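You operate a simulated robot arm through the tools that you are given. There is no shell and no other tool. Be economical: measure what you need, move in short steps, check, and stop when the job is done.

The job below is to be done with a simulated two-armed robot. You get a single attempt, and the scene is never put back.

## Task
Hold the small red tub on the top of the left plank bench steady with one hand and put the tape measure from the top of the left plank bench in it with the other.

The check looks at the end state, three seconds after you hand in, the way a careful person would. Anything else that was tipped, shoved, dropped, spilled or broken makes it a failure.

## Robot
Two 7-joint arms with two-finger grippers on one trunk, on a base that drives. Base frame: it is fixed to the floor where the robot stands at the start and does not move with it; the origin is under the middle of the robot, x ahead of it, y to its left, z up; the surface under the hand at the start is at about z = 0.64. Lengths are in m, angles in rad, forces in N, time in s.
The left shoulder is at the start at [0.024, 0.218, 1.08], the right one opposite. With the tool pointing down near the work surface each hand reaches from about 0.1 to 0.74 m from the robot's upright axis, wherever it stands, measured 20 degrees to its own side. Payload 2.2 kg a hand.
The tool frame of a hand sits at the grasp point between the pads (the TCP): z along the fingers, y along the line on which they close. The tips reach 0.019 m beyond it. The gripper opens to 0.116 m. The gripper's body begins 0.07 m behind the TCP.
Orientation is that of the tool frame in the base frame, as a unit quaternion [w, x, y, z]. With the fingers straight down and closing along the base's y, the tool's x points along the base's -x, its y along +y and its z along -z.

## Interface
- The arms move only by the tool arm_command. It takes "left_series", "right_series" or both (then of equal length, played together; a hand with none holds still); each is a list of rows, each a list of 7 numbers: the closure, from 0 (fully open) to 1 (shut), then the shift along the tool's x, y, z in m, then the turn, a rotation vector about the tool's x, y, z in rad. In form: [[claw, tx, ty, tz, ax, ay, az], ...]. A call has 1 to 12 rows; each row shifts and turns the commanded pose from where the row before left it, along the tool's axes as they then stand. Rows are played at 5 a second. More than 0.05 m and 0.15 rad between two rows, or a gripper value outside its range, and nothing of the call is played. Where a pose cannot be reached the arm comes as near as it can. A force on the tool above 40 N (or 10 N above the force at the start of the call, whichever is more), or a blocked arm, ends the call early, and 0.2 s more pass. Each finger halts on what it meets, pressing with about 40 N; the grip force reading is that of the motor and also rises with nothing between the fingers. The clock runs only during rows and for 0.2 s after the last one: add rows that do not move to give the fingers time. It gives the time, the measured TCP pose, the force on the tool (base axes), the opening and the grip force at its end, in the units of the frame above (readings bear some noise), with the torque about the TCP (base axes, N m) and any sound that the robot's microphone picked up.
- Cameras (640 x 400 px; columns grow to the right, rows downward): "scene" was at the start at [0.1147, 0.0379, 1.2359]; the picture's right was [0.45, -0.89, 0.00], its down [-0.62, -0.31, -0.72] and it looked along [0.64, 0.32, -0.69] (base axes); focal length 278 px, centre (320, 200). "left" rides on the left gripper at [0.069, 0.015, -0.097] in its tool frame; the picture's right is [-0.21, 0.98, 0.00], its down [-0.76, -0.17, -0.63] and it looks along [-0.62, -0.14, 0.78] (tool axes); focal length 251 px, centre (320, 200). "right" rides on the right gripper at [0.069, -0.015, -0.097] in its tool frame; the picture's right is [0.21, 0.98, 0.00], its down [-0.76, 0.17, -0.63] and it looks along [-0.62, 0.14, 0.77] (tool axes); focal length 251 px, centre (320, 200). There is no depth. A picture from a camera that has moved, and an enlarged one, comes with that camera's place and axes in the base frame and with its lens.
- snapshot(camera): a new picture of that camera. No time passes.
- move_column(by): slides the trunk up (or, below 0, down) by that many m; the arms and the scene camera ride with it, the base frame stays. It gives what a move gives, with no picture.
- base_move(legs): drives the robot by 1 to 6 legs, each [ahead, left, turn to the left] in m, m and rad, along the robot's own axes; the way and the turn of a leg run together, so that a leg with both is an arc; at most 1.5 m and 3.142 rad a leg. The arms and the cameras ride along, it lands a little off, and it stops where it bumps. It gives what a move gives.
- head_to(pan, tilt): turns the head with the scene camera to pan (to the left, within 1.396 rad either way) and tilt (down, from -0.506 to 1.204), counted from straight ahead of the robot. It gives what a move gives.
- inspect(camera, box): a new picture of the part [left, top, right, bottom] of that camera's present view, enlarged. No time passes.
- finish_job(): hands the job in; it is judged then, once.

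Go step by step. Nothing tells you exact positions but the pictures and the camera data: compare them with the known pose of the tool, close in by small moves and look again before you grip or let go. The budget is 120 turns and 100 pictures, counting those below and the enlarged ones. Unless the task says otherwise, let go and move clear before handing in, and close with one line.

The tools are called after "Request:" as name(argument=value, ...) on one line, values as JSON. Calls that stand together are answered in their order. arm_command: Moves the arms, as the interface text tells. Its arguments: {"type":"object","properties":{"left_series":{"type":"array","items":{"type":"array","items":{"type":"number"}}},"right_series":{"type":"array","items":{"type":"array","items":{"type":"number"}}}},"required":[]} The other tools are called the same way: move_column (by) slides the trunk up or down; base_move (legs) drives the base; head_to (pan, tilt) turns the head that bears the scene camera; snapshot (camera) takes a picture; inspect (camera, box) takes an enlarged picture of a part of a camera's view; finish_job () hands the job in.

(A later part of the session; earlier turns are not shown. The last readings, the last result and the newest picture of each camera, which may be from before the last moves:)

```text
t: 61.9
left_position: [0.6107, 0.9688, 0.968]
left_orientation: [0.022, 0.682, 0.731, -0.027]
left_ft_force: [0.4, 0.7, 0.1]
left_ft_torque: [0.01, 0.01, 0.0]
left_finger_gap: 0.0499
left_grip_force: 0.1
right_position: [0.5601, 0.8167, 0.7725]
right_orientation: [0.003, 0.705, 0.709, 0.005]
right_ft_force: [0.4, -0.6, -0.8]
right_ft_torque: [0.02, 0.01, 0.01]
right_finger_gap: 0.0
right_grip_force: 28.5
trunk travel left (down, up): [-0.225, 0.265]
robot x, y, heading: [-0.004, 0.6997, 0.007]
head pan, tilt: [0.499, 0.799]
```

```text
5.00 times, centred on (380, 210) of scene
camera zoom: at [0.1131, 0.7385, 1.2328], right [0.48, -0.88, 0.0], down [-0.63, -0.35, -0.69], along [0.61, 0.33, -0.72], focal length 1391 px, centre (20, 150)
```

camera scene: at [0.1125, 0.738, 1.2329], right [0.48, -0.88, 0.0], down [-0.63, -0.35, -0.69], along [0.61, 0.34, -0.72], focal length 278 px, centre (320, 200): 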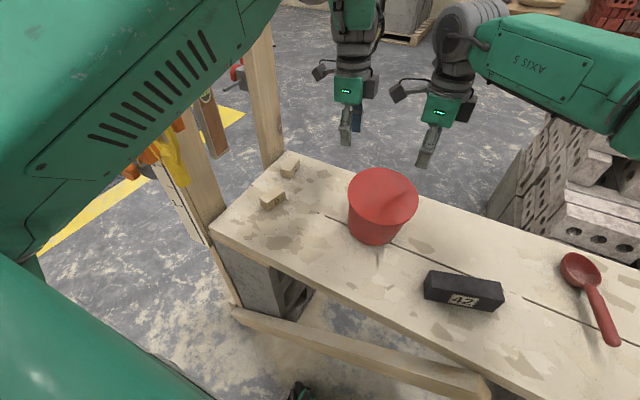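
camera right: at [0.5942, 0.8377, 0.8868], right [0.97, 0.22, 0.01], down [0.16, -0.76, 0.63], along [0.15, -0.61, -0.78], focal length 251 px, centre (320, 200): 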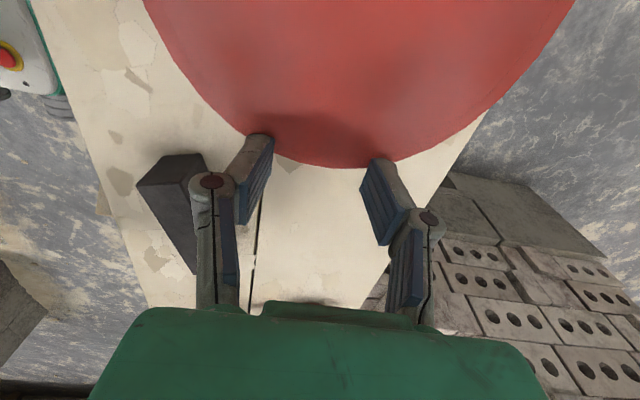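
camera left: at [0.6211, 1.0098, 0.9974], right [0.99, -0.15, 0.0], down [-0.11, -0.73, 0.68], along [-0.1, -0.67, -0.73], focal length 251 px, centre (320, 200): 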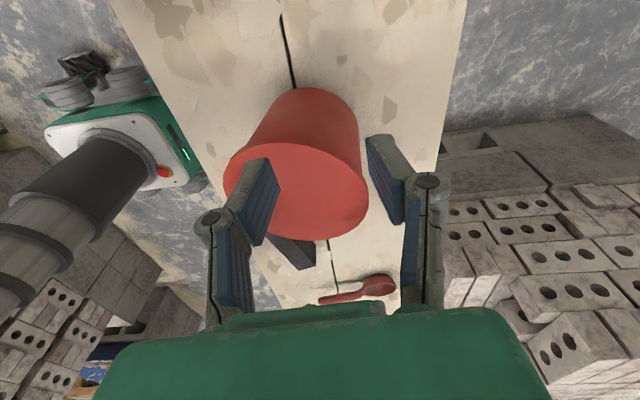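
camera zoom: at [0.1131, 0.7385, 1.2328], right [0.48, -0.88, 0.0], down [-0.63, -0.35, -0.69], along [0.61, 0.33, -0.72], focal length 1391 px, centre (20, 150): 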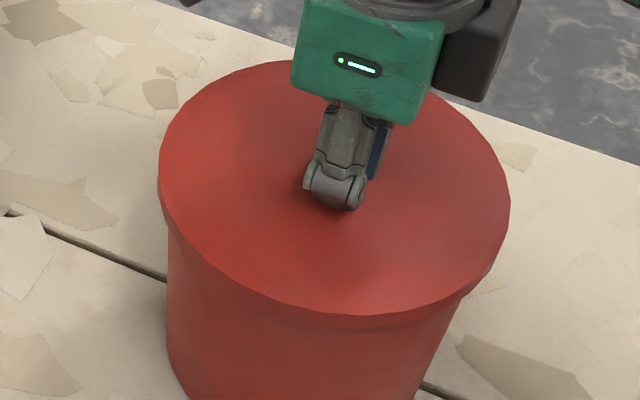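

The fingers went 17 mm through the apparent surface with no force, so the tub is open in the physics and only drawn as closed. I check deeper.

Request:
arm_command(right_series=[[1, 0, 0, 0.01, 0, 0, 0], [1, 0, 0, 0.01, 0, 0, 0], [1, 0, 0, 0.01, 0, 0, 0], [1, 0, 0, 0.01, 0, 0, 0]])

Request:
inspect(camera="scene", box=[340, 170, 420, 250])

```text
t: 62.9
left_position: [0.6104, 0.9699, 0.9675]
left_orientation: [0.023, 0.681, 0.731, -0.026]
left_ft_force: [0.5, -0.4, 0.4]
left_ft_torque: [0.03, -0.01, 0.0]
left_finger_gap: 0.0499
left_grip_force: 0.0
right_position: [0.5604, 0.8172, 0.7314]
right_orientation: [0.003, 0.704, 0.71, 0.006]
right_ft_force: [-0.3, 0.6, 0.3]
right_ft_torque: [0.01, -0.03, -0.04]
right_finger_gap: 0.0
right_grip_force: 28.0
trunk travel left (down, up): [-0.225, 0.265]
robot x, y, heading: [0.0028, 0.6968, 0.005]
head pan, tilt: [0.499, 0.799]
```

```text
5.00 times, centred on (380, 210) of scene
camera zoom: at [0.1131, 0.7386, 1.2328], right [0.48, -0.88, 0.0], down [-0.63, -0.35, -0.69], along [0.61, 0.33, -0.72], focal length 1391 px, centre (20, 150)
```

zoom: 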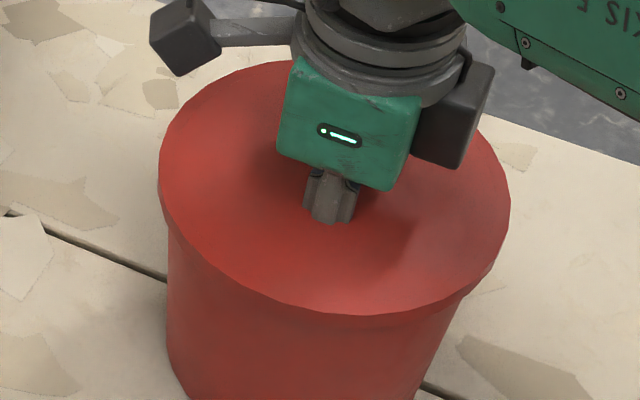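

Confirmed: the tub is open and the lid was only a drawing artifact. Now I raise the right hand out and drive right to fetch the tape.

Request:
arm_command(right_series=[[1, 0, 0, -0.04, 0, 0, 0], [1, 0, 0, -0.04, 0, 0, 0], [1, 0, 0, -0.04, 0, 0, 0], [0.5, 0, 0, -0.04, 0, 0, 0], [0.1, 0, 0, -0.04, 0, 0, 0], [0.1, 0, 0, 0, 0, 0, -0.14]])

Request:
base_move(legs=[[0, -0.4, 0], [0, -0.4, 0]])

Request:
snapshot(camera="right")

Request:
snapshot(camera="scene")

```text
t: 64.2
left_position: [0.6109, 0.9709, 0.9677]
left_orientation: [0.022, 0.682, 0.73, -0.026]
left_ft_force: [0.5, 0.1, 0.5]
left_ft_torque: [0.02, 0.04, -0.01]
left_finger_gap: 0.0499
left_grip_force: 0.1
right_position: [0.5592, 0.8151, 0.9341]
right_orientation: [0.003, 0.653, 0.757, 0.005]
right_ft_force: [-0.4, -0.6, -0.5]
right_ft_torque: [0.0, 0.03, 0.01]
right_finger_gap: 0.1044
right_grip_force: 0.0
trunk travel left (down, up): [-0.225, 0.265]
robot x, y, heading: [0.0013, 0.6965, -0.001]
head pan, tilt: [0.499, 0.799]
```

```text
t: 68.9
left_position: [0.6128, 0.1641, 0.9669]
left_orientation: [0.022, 0.681, 0.731, -0.026]
left_ft_force: [-0.1, 0.5, 0.2]
left_ft_torque: [-0.01, -0.01, -0.03]
left_finger_gap: 0.0498
left_grip_force: 0.0
right_position: [0.5606, 0.009, 0.9342]
right_orientation: [0.003, 0.652, 0.759, 0.005]
right_ft_force: [-0.3, -0.9, -0.1]
right_ft_torque: [0.02, -0.01, 0.01]
right_finger_gap: 0.1045
right_grip_force: 0.0
trunk travel left (down, up): [-0.225, 0.265]
robot x, y, heading: [0.0021, -0.1094, 0.009]
head pan, tilt: [0.499, 0.799]
```

```text
38 pictures are left
camera right: at [0.5341, 0.0749, 1.0298], right [0.93, 0.36, 0.01], down [0.27, -0.73, 0.63], along [0.24, -0.59, -0.77], focal length 251 px, centre (320, 200)
```

right: 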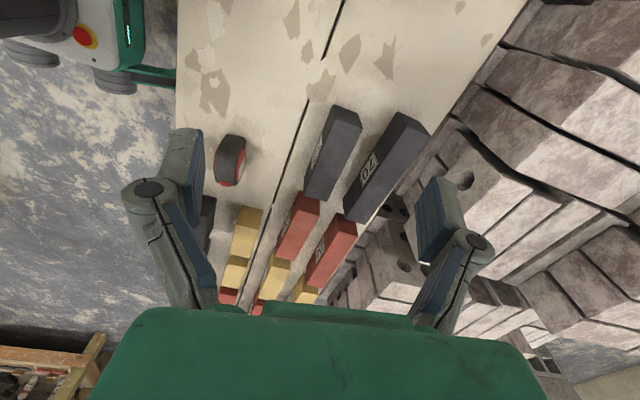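

```text
37 pictures are left
camera scene: at [0.1158, -0.0691, 1.2328], right [0.49, -0.87, 0.0], down [-0.63, -0.35, -0.69], along [0.61, 0.34, -0.72], focal length 278 px, centre (320, 200)
```

scene: 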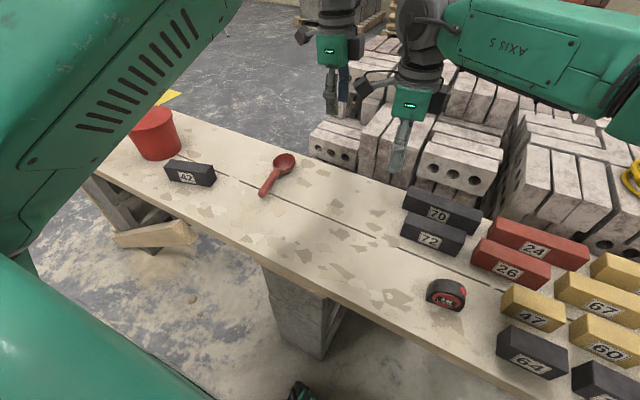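

The tape is near (0.483, -0.17) and my closing axis suits it. I move over it and down to z 0.81.

Request:
arm_command(right_series=[[0.1, -0.0335, -0.021, 0, 0, 0, 0], [0.1, -0.0335, -0.021, 0, 0, 0, 0], [0.1, -0.0335, -0.021, 0, 0, 0, 0], [0.1, -0.0335, -0.021, 0, 0, 0, 0], [0.1, -0.0335, -0.021, 0, 0, 0, 0], [0.1, 0, 0, 0.04, 0, 0, 0], [0.1, 0, 0, 0.04, 0, 0, 0], [0.1, 0, 0, 0.04, 0, 0, 0], [0.1, 0, 0, 0, 0, 0, 0]])

Request:
snapshot(camera="right")

Request:
inspect(camera="scene", box=[380, 200, 540, 340])

```text
t: 70.9
left_position: [0.6082, 0.1671, 0.97]
left_orientation: [0.026, 0.676, 0.736, -0.026]
left_ft_force: [-0.3, 0.3, -0.2]
left_ft_torque: [-0.03, 0.0, 0.03]
left_finger_gap: 0.0497
left_grip_force: 0.1
right_position: [0.4788, -0.1723, 0.8138]
right_orientation: [0.004, 0.651, 0.759, 0.008]
right_ft_force: [0.2, -0.1, -0.2]
right_ft_torque: [0.0, -0.04, 0.0]
right_finger_gap: 0.1044
right_grip_force: 0.0
trunk travel left (down, up): [-0.225, 0.265]
robot x, y, heading: [0.0048, -0.109, 0.006]
head pan, tilt: [0.499, 0.799]
```

```text
36 pictures are left
camera right: at [0.4532, -0.107, 0.9105], right [0.93, 0.36, 0.02], down [0.27, -0.73, 0.63], along [0.24, -0.59, -0.77], focal length 251 px, centre (320, 200)
```

right: 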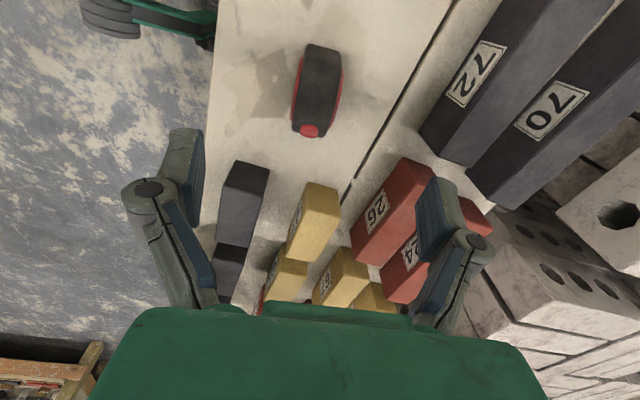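

```text
2.86 times, centred on (460, 270) of scene
camera zoom: at [0.1153, -0.0709, 1.233], right [0.49, -0.87, 0.0], down [-0.63, -0.35, -0.69], along [0.61, 0.34, -0.72], focal length 795 px, centre (-80, 0)
```

zoom: 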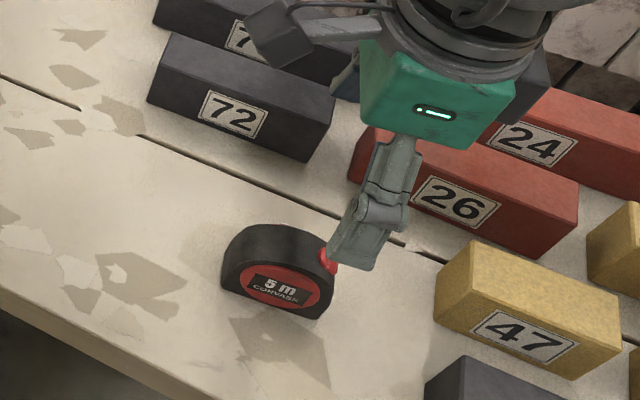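

The tape is centred near (0.481, -0.178), about 3.6 cm thick. I centre over it, narrow the opening to 7 cm and descend partway.

Request:
arm_command(right_series=[[0.4, -0.006, 0.002, 0.03, 0, 0, -0.02], [0.4, 0, 0, 0.03, 0, 0, 0], [0.4, 0, 0, 0.02, 0, 0, 0], [0.4, 0, 0, 0.015, 0, 0, 0], [0.4, 0, 0, 0, 0, 0, 0]])

Request:
snapshot(camera="right")

Request:
inspect(camera="scene", box=[380, 200, 540, 340])

```text
t: 72.1
left_position: [0.6084, 0.1675, 0.9708]
left_orientation: [0.026, 0.677, 0.735, -0.026]
left_ft_force: [-0.1, -0.7, -0.6]
left_ft_torque: [0.01, 0.0, 0.01]
left_finger_gap: 0.0501
left_grip_force: 0.1
right_position: [0.4843, -0.1784, 0.7187]
right_orientation: [0.004, 0.644, 0.765, 0.008]
right_ft_force: [-0.2, 0.6, 0.2]
right_ft_torque: [0.02, -0.01, 0.03]
right_finger_gap: 0.0696
right_grip_force: 0.0
trunk travel left (down, up): [-0.225, 0.265]
robot x, y, heading: [0.0024, -0.11, 0.007]
head pan, tilt: [0.499, 0.799]
```

```text
34 pictures are left
camera right: at [0.4567, -0.1131, 0.8151], right [0.93, 0.38, 0.02], down [0.28, -0.72, 0.63], along [0.25, -0.58, -0.77], focal length 251 px, centre (320, 200)
```

right: 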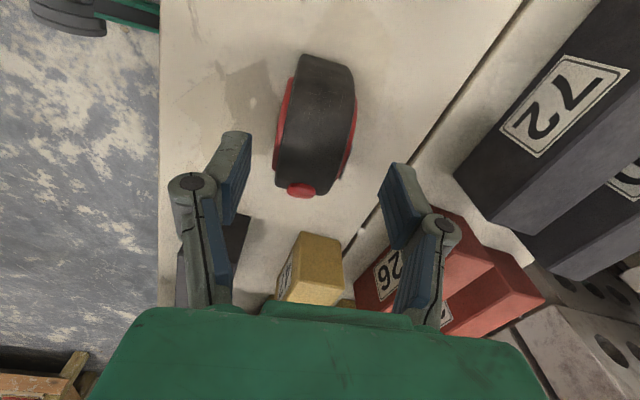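

```text
2.86 times, centred on (460, 270) of scene
camera zoom: at [0.1155, -0.0712, 1.2329], right [0.49, -0.87, 0.0], down [-0.63, -0.35, -0.69], along [0.61, 0.34, -0.72], focal length 795 px, centre (-80, 0)
```

zoom: 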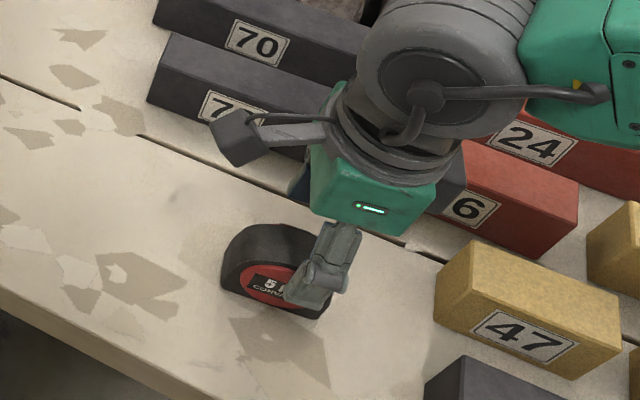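

The tape sits centred between the fingers. I turn a touch, descend to z 0.675 and close gently.

Request:
arm_command(right_series=[[0.4, 0, -0.003, 0.015, 0, 0, -0.05], [0.4, 0, 0, 0.015, 0, 0, 0], [0.4, 0, 0, 0.014, 0, 0, 0], [0.4, 0, 0, 0, 0, 0, 0]])

Request:
snapshot(camera="right")

```text
t: 73.1
left_position: [0.6077, 0.1672, 0.9694]
left_orientation: [0.026, 0.677, 0.735, -0.026]
left_ft_force: [-0.4, 0.1, 0.7]
left_ft_torque: [0.01, -0.02, -0.01]
left_finger_gap: 0.0498
left_grip_force: 0.1
right_position: [0.4828, -0.1774, 0.6743]
right_orientation: [0.004, 0.624, 0.781, 0.007]
right_ft_force: [-0.5, 0.1, -0.8]
right_ft_torque: [0.0, -0.01, -0.03]
right_finger_gap: 0.0699
right_grip_force: 0.1
trunk travel left (down, up): [-0.225, 0.265]
robot x, y, heading: [0.0034, -0.111, 0.006]
head pan, tilt: [0.499, 0.799]
```

```text
32 pictures are left
camera right: at [0.4511, -0.115, 0.7707], right [0.91, 0.42, 0.02], down [0.32, -0.71, 0.63], along [0.28, -0.57, -0.77], focal length 251 px, centre (320, 200)
```

right: 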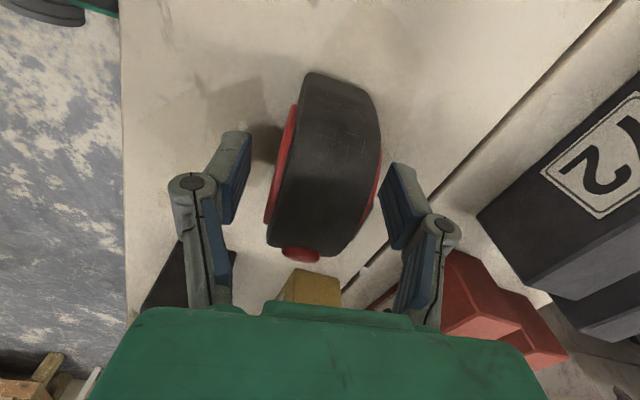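

Aligned and straddled. I close on the tape.

Request:
arm_command(right_series=[[0.5, 0, 0, 0, 0, 0, 0], [0.6, 0, 0, 0, 0, 0, 0], [0.7, 0, 0, 0, 0, 0, 0], [0.8, 0, 0, 0, 0, 0, 0], [0.9, 0, 0, 0, 0, 0, 0], [0.9, 0, 0, 0, 0, 0, 0]])

Request:
arm_command(right_series=[[0.9, 0, 0, -0.02, 0, 0, 0], [0.9, 0, 0, -0.03, 0, 0, 0], [0.9, 0, 0, -0.04, 0, 0, 0], [0.9, 0, 0, -0.05, 0, 0, 0], [0.9, 0, 0, -0.05, 0, 0, 0], [0.9, 0, 0, -0.04, 0, 0, 0], [0.9, 0, 0, -0.04, 0, 0, 0]])

Request:
snapshot(camera="right")

```text
t: 74.5
left_position: [0.6086, 0.1671, 0.9706]
left_orientation: [0.025, 0.677, 0.735, -0.026]
left_ft_force: [-0.1, 0.4, -0.7]
left_ft_torque: [0.0, -0.02, 0.02]
left_finger_gap: 0.0499
left_grip_force: 0.0
right_position: [0.4833, -0.1787, 0.6747]
right_orientation: [0.005, 0.624, 0.781, 0.007]
right_ft_force: [0.0, -0.4, -0.7]
right_ft_torque: [-0.02, -0.01, 0.04]
right_finger_gap: 0.0323
right_grip_force: 40.1
trunk travel left (down, up): [-0.225, 0.265]
robot x, y, heading: [0.0022, -0.1123, 0.009]
head pan, tilt: [0.499, 0.799]
```

```text
t: 76.1
left_position: [0.6075, 0.1677, 0.9727]
left_orientation: [0.027, 0.677, 0.735, -0.026]
left_ft_force: [0.3, 0.2, -0.9]
left_ft_torque: [-0.03, 0.01, 0.0]
left_finger_gap: 0.0501
left_grip_force: 0.1
right_position: [0.4772, -0.1804, 0.9456]
right_orientation: [0.005, 0.624, 0.781, 0.006]
right_ft_force: [-0.3, 0.3, -2.5]
right_ft_torque: [0.01, -0.02, -0.02]
right_finger_gap: 0.0326
right_grip_force: 40.0
trunk travel left (down, up): [-0.225, 0.265]
robot x, y, heading: [0.0001, -0.1102, 0.007]
head pan, tilt: [0.499, 0.799]
```

```text
31 pictures are left
camera right: at [0.4461, -0.1168, 1.042], right [0.91, 0.42, 0.02], down [0.32, -0.7, 0.63], along [0.28, -0.57, -0.77], focal length 251 px, centre (320, 200)
```

right: 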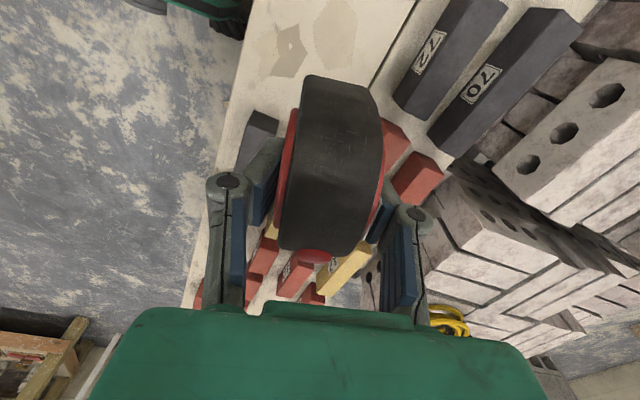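

The tape is firmly held. I drive back left to the tub.

Request:
base_move(legs=[[0, 0.4, 0], [0, 0.37, 0]])

Request:
arm_command(left_series=[[0.57, 0, -0.03, 0, 0, 0, 0], [0.57, 0, -0.03, 0, 0, 0, 0], [0.57, 0, -0.03, 0, 0, 0, 0], [0.57, 0, -0.03, 0, 0, 0, 0]])

Request:
snapshot(camera="left")

Request:
snapshot(camera="scene")

```text
t: 80.5
left_position: [0.6048, 0.9376, 0.971]
left_orientation: [0.025, 0.678, 0.735, -0.024]
left_ft_force: [-0.6, -0.3, -0.3]
left_ft_torque: [-0.01, -0.01, -0.02]
left_finger_gap: 0.0501
left_grip_force: 0.0
right_position: [0.4743, 0.5916, 0.945]
right_orientation: [0.004, 0.624, 0.781, 0.009]
right_ft_force: [-0.4, 0.1, -1.9]
right_ft_torque: [-0.01, 0.02, 0.01]
right_finger_gap: 0.0325
right_grip_force: 39.5
trunk travel left (down, up): [-0.225, 0.265]
robot x, y, heading: [-0.0031, 0.6667, 0.005]
head pan, tilt: [0.499, 0.799]
```

```text
t: 81.3
left_position: [0.4885, 0.9464, 0.8757]
left_orientation: [-0.039, 0.657, 0.746, -0.099]
left_ft_force: [0.3, -0.5, -0.1]
left_ft_torque: [0.01, -0.02, -0.01]
left_finger_gap: 0.05
left_grip_force: 0.2
right_position: [0.4661, 0.5879, 0.9483]
right_orientation: [0.008, 0.626, 0.78, 0.01]
right_ft_force: [-0.3, 0.1, -2.6]
right_ft_torque: [0.0, 0.0, -0.01]
right_finger_gap: 0.0325
right_grip_force: 39.9
trunk travel left (down, up): [-0.225, 0.265]
robot x, y, heading: [-0.0063, 0.6638, 0.006]
head pan, tilt: [0.499, 0.799]
stopped in row 3 (left hand): the arm was blocked; the commanded pose is now the measured one
```

```text
30 pictures are left
camera left: at [0.5121, 1.0247, 0.9625], right [0.98, -0.1, -0.18], down [0.06, -0.71, 0.7], along [-0.2, -0.7, -0.69], focal length 251 px, centre (320, 200)
```

left: 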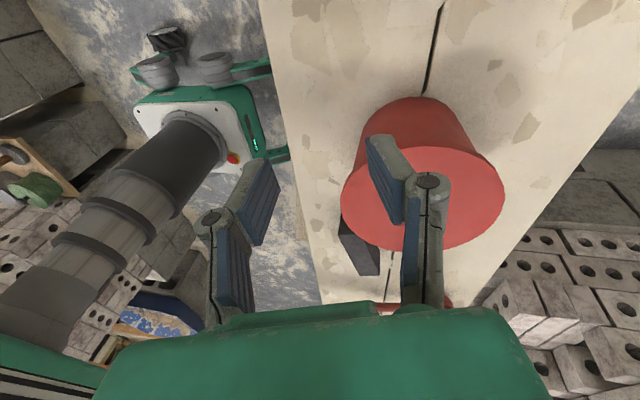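

```text
29 pictures are left
camera scene: at [0.1097, 0.6963, 1.2331], right [0.48, -0.87, -0.01], down [-0.63, -0.34, -0.7], along [0.61, 0.34, -0.72], focal length 278 px, centre (320, 200)
```

scene: 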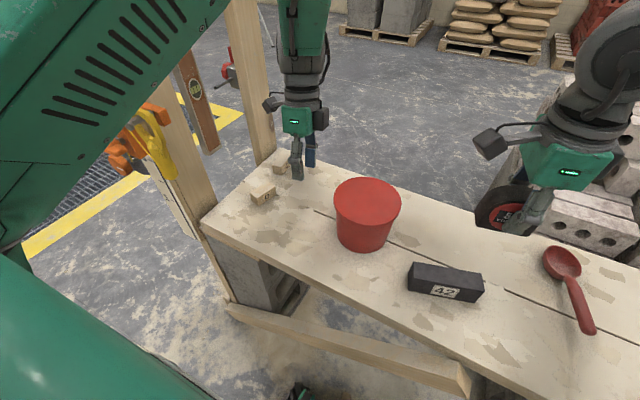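

The left arm got blocked when its hand drew back, most likely its elbow near the posts, so I'll keep the left hand forward. I return it ahead, up and upright, and plan to hold the far (+x) wall of the tub with it.

Request:
arm_command(left_series=[[0.57, -0.006, 0.03, -0.026, 0, 0, 0], [0.57, -0.006, 0.03, -0.026, 0, 0, 0], [0.57, -0.006, 0.03, -0.026, -0.1, 0.036, 0], [0.57, -0.002, 0.035, -0.01, -0.1, 0.036, 0], [0.57, 0, 0.01, 0, 0, 0, 0]])

Request:
snapshot(camera="scene")

Request:
snapshot(camera="left")

```text
t: 82.5
left_position: [0.6407, 0.9487, 0.9423]
left_orientation: [0.0, 0.665, 0.747, 0.003]
left_ft_force: [-0.2, 1.7, 0.4]
left_ft_torque: [0.03, -0.02, 0.0]
left_finger_gap: 0.0498
left_grip_force: 0.0
right_position: [0.4666, 0.5925, 0.9487]
right_orientation: [0.008, 0.624, 0.781, 0.01]
right_ft_force: [0.5, 0.3, -2.9]
right_ft_torque: [-0.07, 0.01, -0.01]
right_finger_gap: 0.0327
right_grip_force: 40.1
trunk travel left (down, up): [-0.225, 0.265]
robot x, y, heading: [-0.004, 0.6599, 0.008]
head pan, tilt: [0.499, 0.799]
```

```text
28 pictures are left
camera scene: at [0.1109, 0.7021, 1.2328], right [0.49, -0.87, 0.0], down [-0.63, -0.35, -0.69], along [0.61, 0.34, -0.72], focal length 278 px, centre (320, 200)
```

scene: 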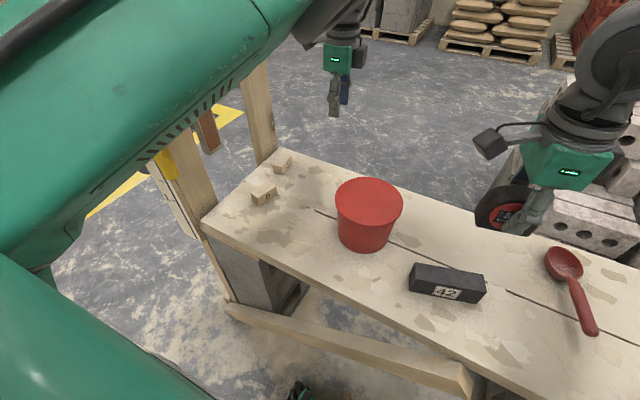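

```text
27 pictures are left
camera left: at [0.6472, 1.0185, 1.0403], right [0.99, -0.1, 0.0], down [-0.08, -0.77, 0.63], along [-0.06, -0.63, -0.78], focal length 251 px, centre (320, 200)
```

left: 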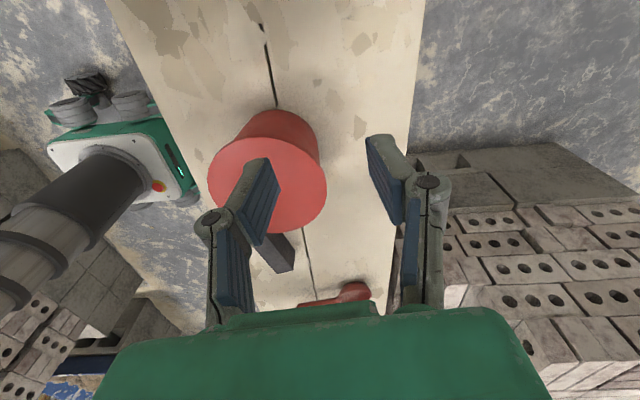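

The left arm is free again and nothing was disturbed. The tub centre is near (0.56, 0.82). I bring the left hand over the far wall, fingers straddling it.

Request:
arm_command(left_series=[[0.57, -0.03, -0.006, 0, 0, 0, 0], [0.57, -0.03, -0.006, 0, 0, 0, 0], [0.57, -0.03, -0.006, 0, 0, 0, 0], [0.57, -0.029, -0.006, 0, 0, 0, 0], [0.57, 0, 0, 0.03, 0, 0, 0], [0.57, 0, 0, 0.03, 0, 0, 0], [0.57, 0, 0, 0.03, 0, 0, 0], [0.57, 0, 0, 0.015, 0, 0, 0], [0.57, 0, 0, 0, 0, 0, 0]])

Request:
snapshot(camera="left")

Request:
snapshot(camera="scene")

```text
t: 84.5
left_position: [0.6313, 0.8265, 0.8394]
left_orientation: [0.002, 0.664, 0.748, 0.001]
left_ft_force: [0.8, -0.3, -0.5]
left_ft_torque: [0.0, 0.03, 0.03]
left_finger_gap: 0.0498
left_grip_force: 0.1
right_position: [0.4665, 0.5915, 0.9485]
right_orientation: [0.009, 0.625, 0.781, 0.01]
right_ft_force: [-0.5, 0.3, -2.0]
right_ft_torque: [0.01, -0.01, -0.01]
right_finger_gap: 0.0323
right_grip_force: 39.8
trunk travel left (down, up): [-0.225, 0.265]
robot x, y, heading: [-0.0045, 0.6628, 0.007]
head pan, tilt: [0.499, 0.799]
```

```text
26 pictures are left
camera left: at [0.6376, 0.8967, 0.9357], right [1.0, -0.1, 0.0], down [-0.08, -0.77, 0.63], along [-0.06, -0.63, -0.78], focal length 251 px, centre (320, 200)
```

left: 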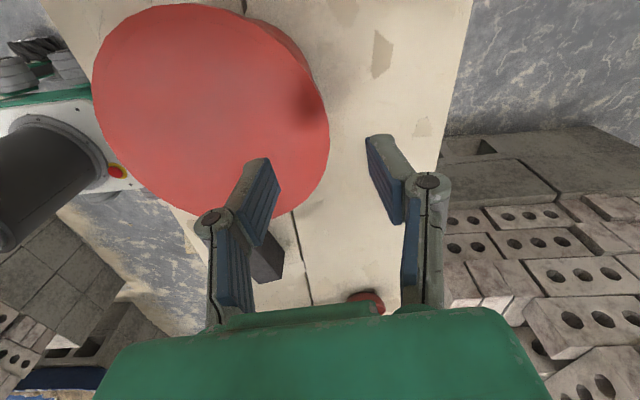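

```text
25 pictures are left
camera scene: at [0.1106, 0.7004, 1.2329], right [0.48, -0.87, 0.0], down [-0.63, -0.35, -0.69], along [0.61, 0.34, -0.72], focal length 278 px, centre (320, 200)
```

scene: 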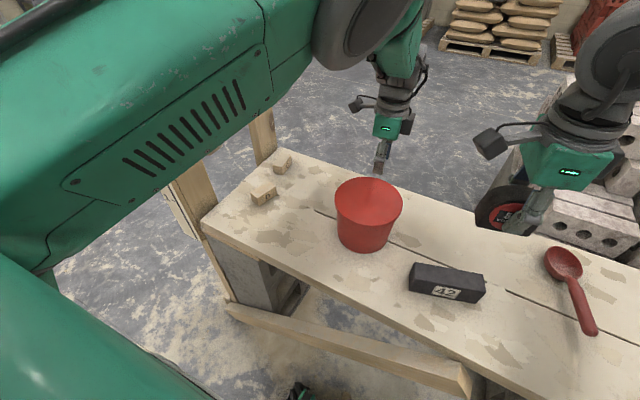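

The rim's far edge lies between the fingers (wall near x 0.633). I lower to z 0.765.

Request:
arm_command(left_series=[[0.57, 0, 0.001, 0.02, 0, 0, 0], [0.57, 0, 0, 0.02, 0, 0, 0], [0.57, 0, 0, 0.02, 0, 0, 0], [0.57, 0, 0, 0.014, 0, 0, 0], [0.57, 0, 0, 0, 0, 0, 0]])

Request:
snapshot(camera="left")

```text
t: 85.7
left_position: [0.6335, 0.8267, 0.7647]
left_orientation: [0.0, 0.664, 0.748, 0.002]
left_ft_force: [0.0, 0.4, 0.5]
left_ft_torque: [-0.02, -0.02, 0.01]
left_finger_gap: 0.0497
left_grip_force: 0.1
right_position: [0.4655, 0.5912, 0.9485]
right_orientation: [0.008, 0.625, 0.781, 0.009]
right_ft_force: [0.1, -0.5, -2.7]
right_ft_torque: [-0.01, -0.01, -0.04]
right_finger_gap: 0.0327
right_grip_force: 40.0
trunk travel left (down, up): [-0.225, 0.265]
robot x, y, heading: [-0.0006, 0.6623, 0.006]
head pan, tilt: [0.499, 0.799]
```

```text
24 pictures are left
camera left: at [0.6385, 0.8962, 0.8621], right [1.0, -0.1, 0.0], down [-0.08, -0.77, 0.63], along [-0.06, -0.63, -0.78], focal length 251 px, centre (320, 200)
```

left: 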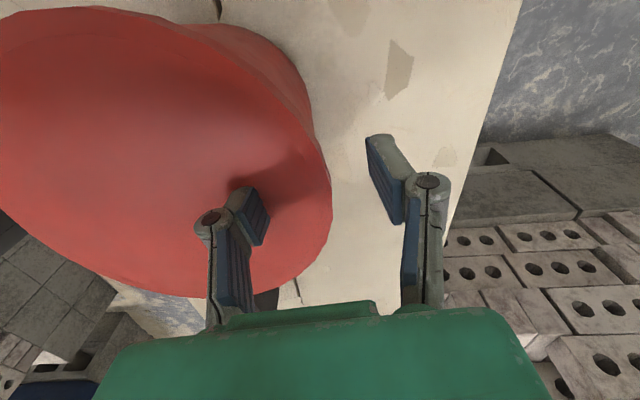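

One finger is inside and one outside the wall. I close gently on it.

Request:
arm_command(left_series=[[0.65, 0, 0, 0, 0, 0, 0], [0.72, 0, 0, 0, 0, 0, 0], [0.79, 0, 0, 0, 0, 0, 0], [0.85, 0, 0, 0, 0, 0, 0], [0.91, 0, 0, 0, 0, 0, 0], [0.97, 0, 0, 0, 0, 0, 0], [0.97, 0, 0, 0, 0, 0, 0]])

Request:
snapshot(camera="left")

```text
t: 87.3
left_position: [0.6325, 0.8275, 0.765]
left_orientation: [0.001, 0.664, 0.748, 0.002]
left_ft_force: [1.1, -0.5, -0.5]
left_ft_torque: [-0.1, -0.02, 0.05]
left_finger_gap: 0.0063
left_grip_force: 34.3
right_position: [0.4655, 0.5916, 0.9484]
right_orientation: [0.007, 0.624, 0.781, 0.009]
right_ft_force: [-0.8, 1.1, -2.8]
right_ft_torque: [0.03, -0.04, 0.02]
right_finger_gap: 0.0323
right_grip_force: 40.0
trunk travel left (down, up): [-0.225, 0.265]
robot x, y, heading: [-0.0038, 0.662, 0.005]
head pan, tilt: [0.499, 0.799]
```

```text
23 pictures are left
camera left: at [0.6385, 0.8962, 0.862], right [1.0, -0.1, 0.0], down [-0.08, -0.77, 0.63], along [-0.06, -0.63, -0.78], focal length 251 px, centre (320, 200)
```

left: 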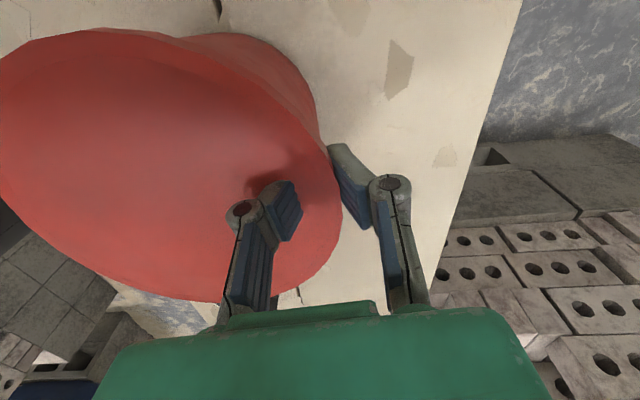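

The wall is gripped (6 mm, 34 N). I check the tub's attitude, since the tapered wall may have tilted it slightly.

Request:
inspect(camera="scene", box=[290, 130, 450, 270])

```text
2.86 times, centred on (370, 200) of scene
camera zoom: at [0.1107, 0.7002, 1.2329], right [0.48, -0.87, 0.0], down [-0.63, -0.35, -0.69], along [0.61, 0.34, -0.72], focal length 795 px, centre (177, 200)
```

zoom: 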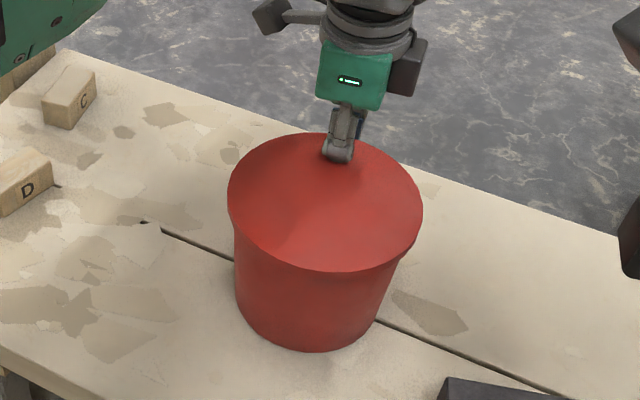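

The tub is upright and held. Now I tilt the right hand 0.5 rad (so its body stays clear of the left hand) and bring the tape over the tub's near half, still high.

Request:
arm_command(right_series=[[0.9, 0, 0, 0, 0, 0.125, 0], [0.9, 0, 0, 0, 0, 0.125, 0], [0.9, 0, 0, 0, 0, 0.125, 0], [0.9, 0, 0, 0, 0, 0.125, 0], [0.9, 0.0316, 0.0254, 0.0172, 0, 0, 0], [0.9, 0.0316, 0.0254, 0.0172, 0, 0, 0], [0.9, 0.0316, 0.0254, 0.0172, 0, 0, 0], [0.9, 0.0316, 0.0254, 0.0172, 0, 0, 0], [0.9, 0, 0, 0, 0, 0, 0]])

Request:
snapshot(camera="scene")

Request:
snapshot(camera="left")

```text
t: 89.3
left_position: [0.6322, 0.8295, 0.7644]
left_orientation: [0.0, 0.661, 0.75, 0.002]
left_ft_force: [1.5, 0.6, 3.1]
left_ft_torque: [-0.11, -0.05, 0.06]
left_finger_gap: 0.0064
left_grip_force: 34.1
right_position: [0.5356, 0.7522, 0.9504]
right_orientation: [-0.186, 0.603, 0.758, 0.163]
right_ft_force: [-8.0, -34.7, 3.1]
right_ft_torque: [4.51, -0.95, 0.95]
right_finger_gap: 0.0324
right_grip_force: 39.8
trunk travel left (down, up): [-0.225, 0.265]
robot x, y, heading: [-0.0029, 0.6638, 0.006]
head pan, tilt: [0.499, 0.799]
```

```text
21 pictures are left
camera scene: at [0.111, 0.7008, 1.2328], right [0.49, -0.87, 0.0], down [-0.63, -0.35, -0.69], along [0.61, 0.34, -0.72], focal length 278 px, centre (320, 200)
```

scene: 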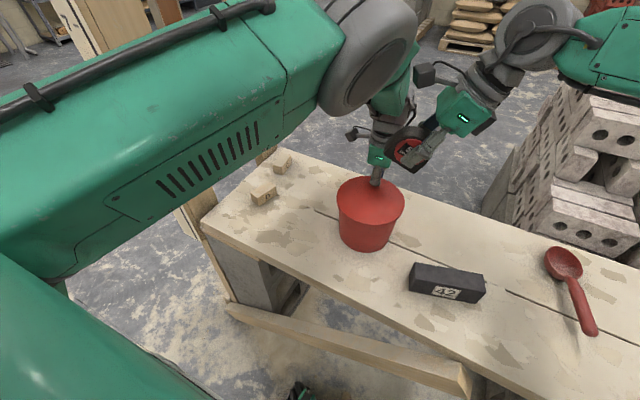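

```text
20 pictures are left
camera left: at [0.6384, 0.8998, 0.8619], right [1.0, -0.09, 0.0], down [-0.07, -0.77, 0.63], along [-0.06, -0.63, -0.78], focal length 251 px, centre (320, 200)
```

left: 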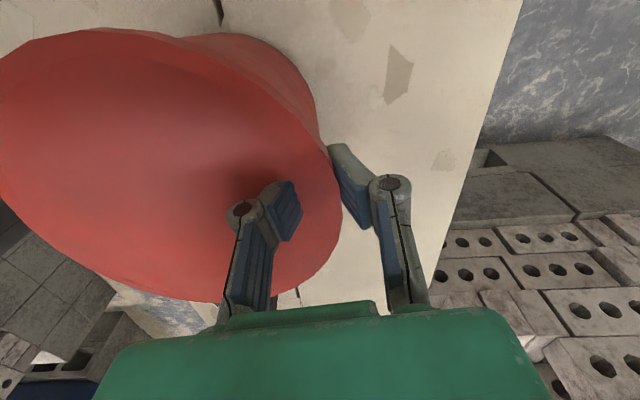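

The right hand pressed against the left forearm above the tub (35 N). I back it away at once and drop lower beside the tub, to come in beneath the left arm.

Request:
arm_command(right_series=[[0.9, -0.022, 0, -0.012, 0, 0, 0], [0.9, -0.022, 0, -0.012, 0, 0, 0], [0.9, -0.019, 0, 0.035, 0, 0, 0], [0.9, -0.019, 0, 0.035, 0, 0, 0], [0.9, -0.019, 0, 0.035, 0, 0, 0], [0.9, 0, 0, 0, 0, 0, 0]])

Request:
snapshot(camera="scene")

Request:
snapshot(camera="right")

```text
t: 90.7
left_position: [0.6319, 0.8266, 0.7645]
left_orientation: [0.0, 0.664, 0.748, 0.002]
left_ft_force: [-0.8, 0.8, -0.7]
left_ft_torque: [-0.05, 0.03, -0.02]
left_finger_gap: 0.0064
left_grip_force: 34.6
right_position: [0.5485, 0.7059, 0.8301]
right_orientation: [-0.185, 0.604, 0.758, 0.164]
right_ft_force: [-0.1, -0.6, -3.4]
right_ft_torque: [-0.03, 0.01, -0.03]
right_finger_gap: 0.0325
right_grip_force: 39.8
trunk travel left (down, up): [-0.225, 0.265]
robot x, y, heading: [-0.0029, 0.6585, 0.008]
head pan, tilt: [0.499, 0.799]
```

```text
19 pictures are left
camera scene: at [0.1113, 0.7008, 1.2328], right [0.48, -0.87, 0.0], down [-0.63, -0.35, -0.69], along [0.61, 0.34, -0.72], focal length 278 px, centre (320, 200)
```

scene: 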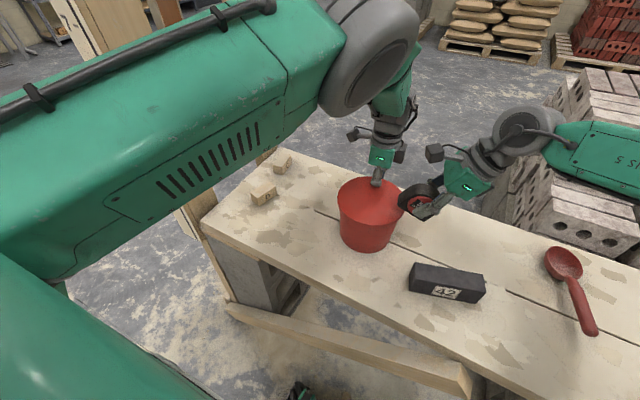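

```text
18 pictures are left
camera right: at [0.5274, 0.7166, 0.9483], right [0.91, 0.4, 0.13], down [0.37, -0.91, 0.2], along [0.19, -0.13, -0.97], focal length 251 px, centre (320, 200)
```

right: 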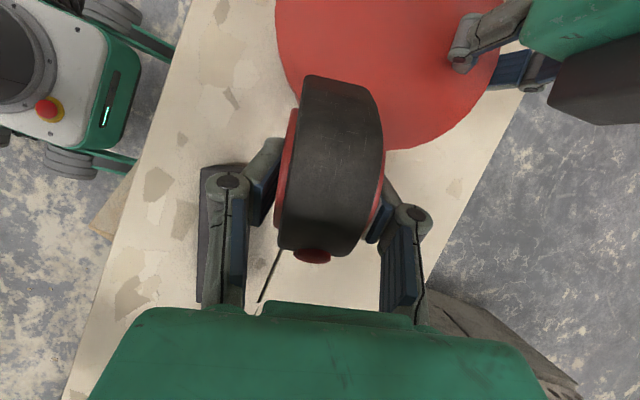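

The view is clear: the tape is just short of the tub. I move 6 cm toward it at this height and check for contact.

Request:
arm_command(right_series=[[0.9, 0.0175, 0.003, 0.0095, 0, 0, 0], [0.9, 0.0175, 0.003, 0.0095, 0, 0, 0], [0.9, 0.0175, 0.003, 0.0095, 0, 0, 0], [0.9, 0, 0, 0, 0, 0, 0]])

Request:
snapshot(camera="right")

Request:
inspect(camera="scene", box=[310, 80, 510, 260])

```text
t: 91.7
left_position: [0.6324, 0.8276, 0.7645]
left_orientation: [0.002, 0.664, 0.748, 0.002]
left_ft_force: [-0.1, -0.6, -0.1]
left_ft_torque: [-0.03, -0.02, -0.05]
left_finger_gap: 0.0066
left_grip_force: 35.0
right_position: [0.5438, 0.7683, 0.8311]
right_orientation: [-0.186, 0.603, 0.759, 0.163]
right_ft_force: [-0.1, 0.1, -3.1]
right_ft_torque: [0.0, -0.01, 0.02]
right_finger_gap: 0.0322
right_grip_force: 39.8
trunk travel left (down, up): [-0.225, 0.265]
robot x, y, heading: [0.0012, 0.6674, 0.009]
head pan, tilt: [0.499, 0.799]
```

```text
17 pictures are left
camera right: at [0.5234, 0.7782, 0.9485], right [0.91, 0.4, 0.13], down [0.37, -0.91, 0.2], along [0.19, -0.13, -0.97], focal length 251 px, centre (320, 200)
```

right: 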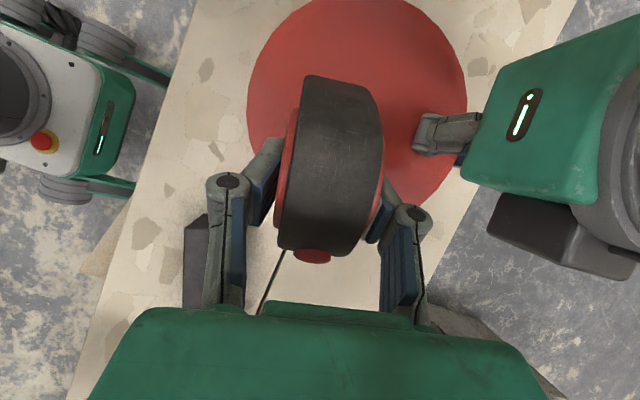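

```text
2.22 times, centred on (410, 170) of scene
camera zoom: at [0.1112, 0.7016, 1.2328], right [0.48, -0.87, 0.0], down [-0.63, -0.35, -0.69], along [0.61, 0.34, -0.72], focal length 618 px, centre (120, 267)
```

zoom: 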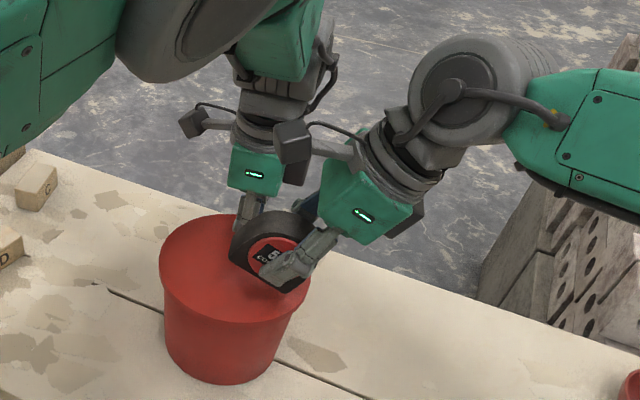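

Clear so far. I move 3 cm further over the tub (slightly toward the robot, away from the left fingers) and begin descending.

Request:
arm_command(right_series=[[0.9, 0.0136, -0.0005, 0.0075, 0, 0, 0], [0.9, 0.0136, -0.0005, 0.0075, 0, 0, 0], [0.9, -0.0072, 0, 0.0132, 0, 0, 0], [0.9, -0.0072, 0, 0.0132, 0, 0, 0], [0.9, 0, 0, 0, 0, 0, 0]])

Request:
snapshot(camera="right")

Request:
inspect(camera="scene", box=[310, 80, 510, 260])

```text
t: 92.9
left_position: [0.6316, 0.8271, 0.7642]
left_orientation: [0.001, 0.664, 0.748, 0.0]
left_ft_force: [-0.3, 0.2, 0.3]
left_ft_torque: [-0.04, -0.04, -0.01]
left_finger_gap: 0.0063
left_grip_force: 34.8
right_position: [0.5377, 0.7983, 0.8009]
right_orientation: [-0.186, 0.603, 0.758, 0.163]
right_ft_force: [-0.5, 0.4, -2.6]
right_ft_torque: [-0.01, -0.01, -0.01]
right_finger_gap: 0.0327
right_grip_force: 39.6
trunk travel left (down, up): [-0.225, 0.265]
robot x, y, heading: [-0.0026, 0.6638, 0.008]
head pan, tilt: [0.499, 0.799]
```

```text
15 pictures are left
camera right: at [0.5159, 0.8088, 0.9188], right [0.91, 0.4, 0.13], down [0.37, -0.91, 0.2], along [0.19, -0.13, -0.97], focal length 251 px, centre (320, 200)
```

right: 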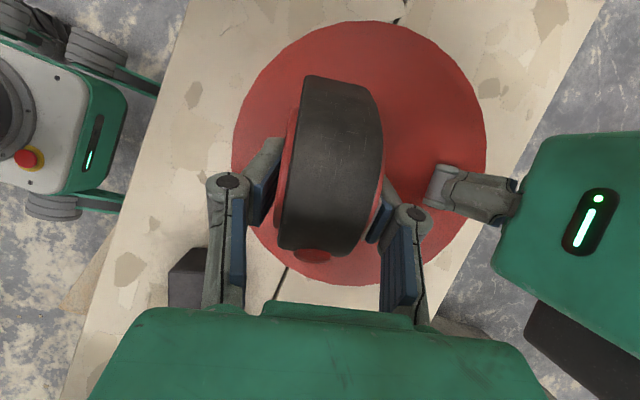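

```text
2.22 times, centred on (410, 170) of scene
camera zoom: at [0.1111, 0.7019, 1.2328], right [0.49, -0.87, 0.0], down [-0.63, -0.35, -0.69], along [0.61, 0.34, -0.72], focal length 618 px, centre (120, 267)
```

zoom: 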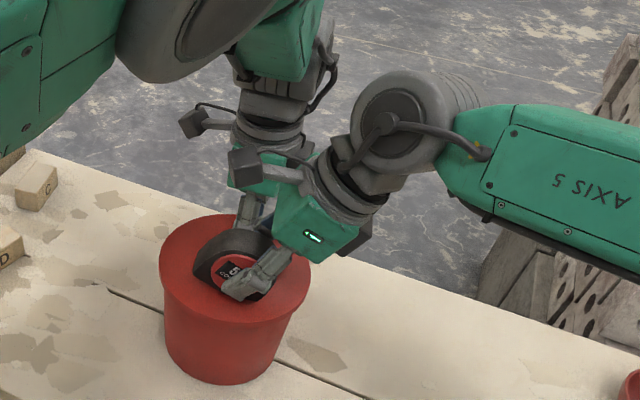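

The tape is above the opening. I shift 1 cm more to the centre and descend to z 0.755.

Request:
arm_command(right_series=[[0.9, -0.0032, 0, 0.011, 0, 0, 0], [0.9, -0.0032, 0, 0.011, 0, 0, 0], [0.9, -0.0032, 0, 0.011, 0, 0, 0], [0.9, -0.0032, 0, 0.011, 0, 0, 0], [0.9, 0, 0, 0, 0, 0, 0]])

Request:
snapshot(camera="right")

```text
t: 94.1
left_position: [0.6316, 0.8275, 0.764]
left_orientation: [0.002, 0.665, 0.747, 0.002]
left_ft_force: [-2.6, 0.3, 1.9]
left_ft_torque: [0.16, 0.09, -0.06]
left_finger_gap: 0.0065
left_grip_force: 34.9
right_position: [0.5363, 0.8093, 0.757]
right_orientation: [-0.185, 0.604, 0.758, 0.164]
right_ft_force: [4.9, 2.1, 2.9]
right_ft_torque: [-0.15, 0.27, 0.02]
right_finger_gap: 0.0324
right_grip_force: 40.5
trunk travel left (down, up): [-0.225, 0.265]
robot x, y, heading: [0.0002, 0.6601, 0.009]
head pan, tilt: [0.499, 0.799]
```

```text
13 pictures are left
camera right: at [0.515, 0.8185, 0.8747], right [0.91, 0.4, 0.13], down [0.37, -0.91, 0.2], along [0.19, -0.13, -0.97], focal length 251 px, centre (320, 200)
```

right: 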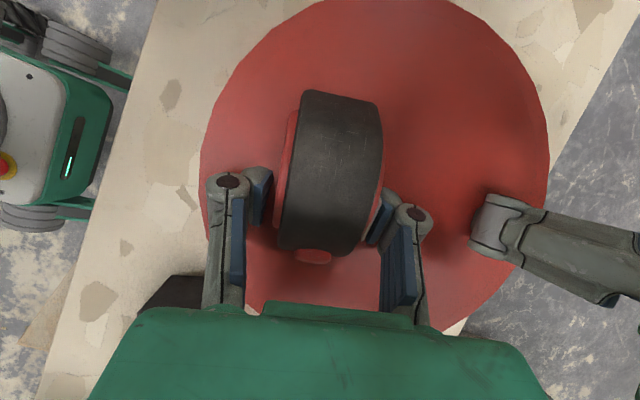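

A light touch on the near rim (5 N). I shift 12 mm away from it toward the middle.

Request:
arm_command(right_series=[[0.9, -0.001, 0.006, -0.003, 0, 0, 0], [0.9, -0.001, 0.006, 0, 0, 0, 0], [0.9, 0, 0.002, 0, 0, 0, 0], [0.9, 0, 0, 0, 0, 0, 0]])

Request:
snapshot(camera="right")

```text
t: 95.1
left_position: [0.6324, 0.8271, 0.7633]
left_orientation: [0.001, 0.664, 0.748, 0.001]
left_ft_force: [-0.5, 0.2, 0.2]
left_ft_torque: [-0.12, 0.0, -0.01]
left_finger_gap: 0.0067
left_grip_force: 34.8
right_position: [0.5497, 0.8089, 0.7578]
right_orientation: [-0.186, 0.603, 0.759, 0.163]
right_ft_force: [0.0, -0.3, -2.7]
right_ft_torque: [-0.08, 0.02, 0.0]
right_finger_gap: 0.0324
right_grip_force: 39.5
trunk travel left (down, up): [-0.225, 0.265]
robot x, y, heading: [-0.004, 0.6618, 0.007]
head pan, tilt: [0.499, 0.799]
```

```text
12 pictures are left
camera right: at [0.5294, 0.818, 0.8757], right [0.91, 0.4, 0.13], down [0.37, -0.91, 0.2], along [0.19, -0.13, -0.97], focal length 251 px, centre (320, 200)
```

right: 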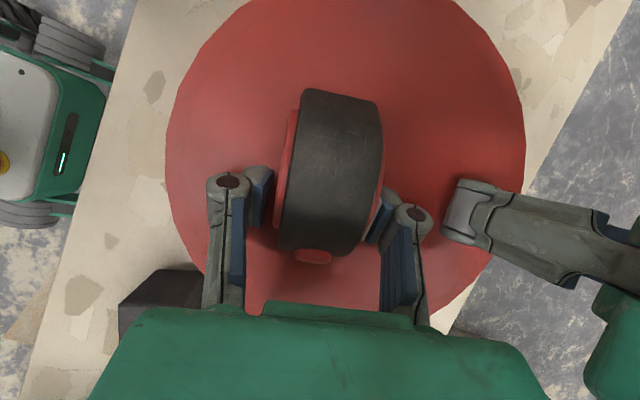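

No contact, tape well inside. I lower another 2.5 cm to shorten the drop.

Request:
arm_command(right_series=[[0.9, -0.004, 0, 0.0073, 0, 0, 0], [0.9, -0.004, 0, 0.0073, 0, 0, 0], [0.9, -0.004, 0, 0.0073, 0, 0, 0], [0.9, 0, 0, 0, 0, 0, 0]])

```text
t: 96.1
left_position: [0.6337, 0.827, 0.7657]
left_orientation: [0.002, 0.664, 0.747, 0.001]
left_ft_force: [-0.8, 0.6, 1.2]
left_ft_torque: [-0.05, 0.05, -0.02]
left_finger_gap: 0.0061
left_grip_force: 34.1
right_position: [0.5509, 0.8079, 0.7331]
right_orientation: [-0.185, 0.603, 0.758, 0.165]
right_ft_force: [0.8, 0.5, -1.9]
right_ft_torque: [-0.05, 0.01, 0.02]
right_finger_gap: 0.0323
right_grip_force: 40.5
trunk travel left (down, up): [-0.225, 0.265]
robot x, y, heading: [-0.0004, 0.6656, 0.009]
head pan, tilt: [0.499, 0.799]
```

Light and free. I open just enough to release the tape and let it settle.

Request:
arm_command(right_series=[[0.7, 0, 0, 0, 0, 0, 0], [0.6, 0, 0, 0, 0, 0, 0], [0.52, 0, 0, 0, 0, 0, 0], [0.52, 0, 0, 0, 0, 0, 0], [0.52, 0, 0, 0, 0, 0, 0]])

Request:
snapshot(camera="right")

```text
t: 97.3
left_position: [0.6315, 0.8271, 0.7643]
left_orientation: [0.001, 0.664, 0.748, 0.001]
left_ft_force: [0.7, -0.1, 0.2]
left_ft_torque: [0.27, 0.06, -0.04]
left_finger_gap: 0.0066
left_grip_force: 34.8
right_position: [0.5509, 0.8086, 0.7329]
right_orientation: [-0.185, 0.604, 0.758, 0.164]
right_ft_force: [-1.1, -0.2, -0.4]
right_ft_torque: [0.0, 0.02, -0.03]
right_finger_gap: 0.0555
right_grip_force: 0.0
trunk travel left (down, up): [-0.225, 0.265]
robot x, y, heading: [-0.0039, 0.6639, 0.007]
head pan, tilt: [0.499, 0.799]
```

```text
11 pictures are left
camera right: at [0.5297, 0.8179, 0.8512], right [0.91, 0.4, 0.13], down [0.37, -0.91, 0.2], along [0.19, -0.13, -0.97], focal length 251 px, centre (320, 200)
```

right: 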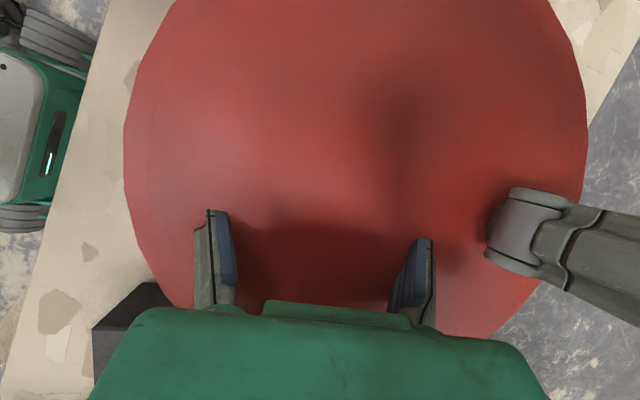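

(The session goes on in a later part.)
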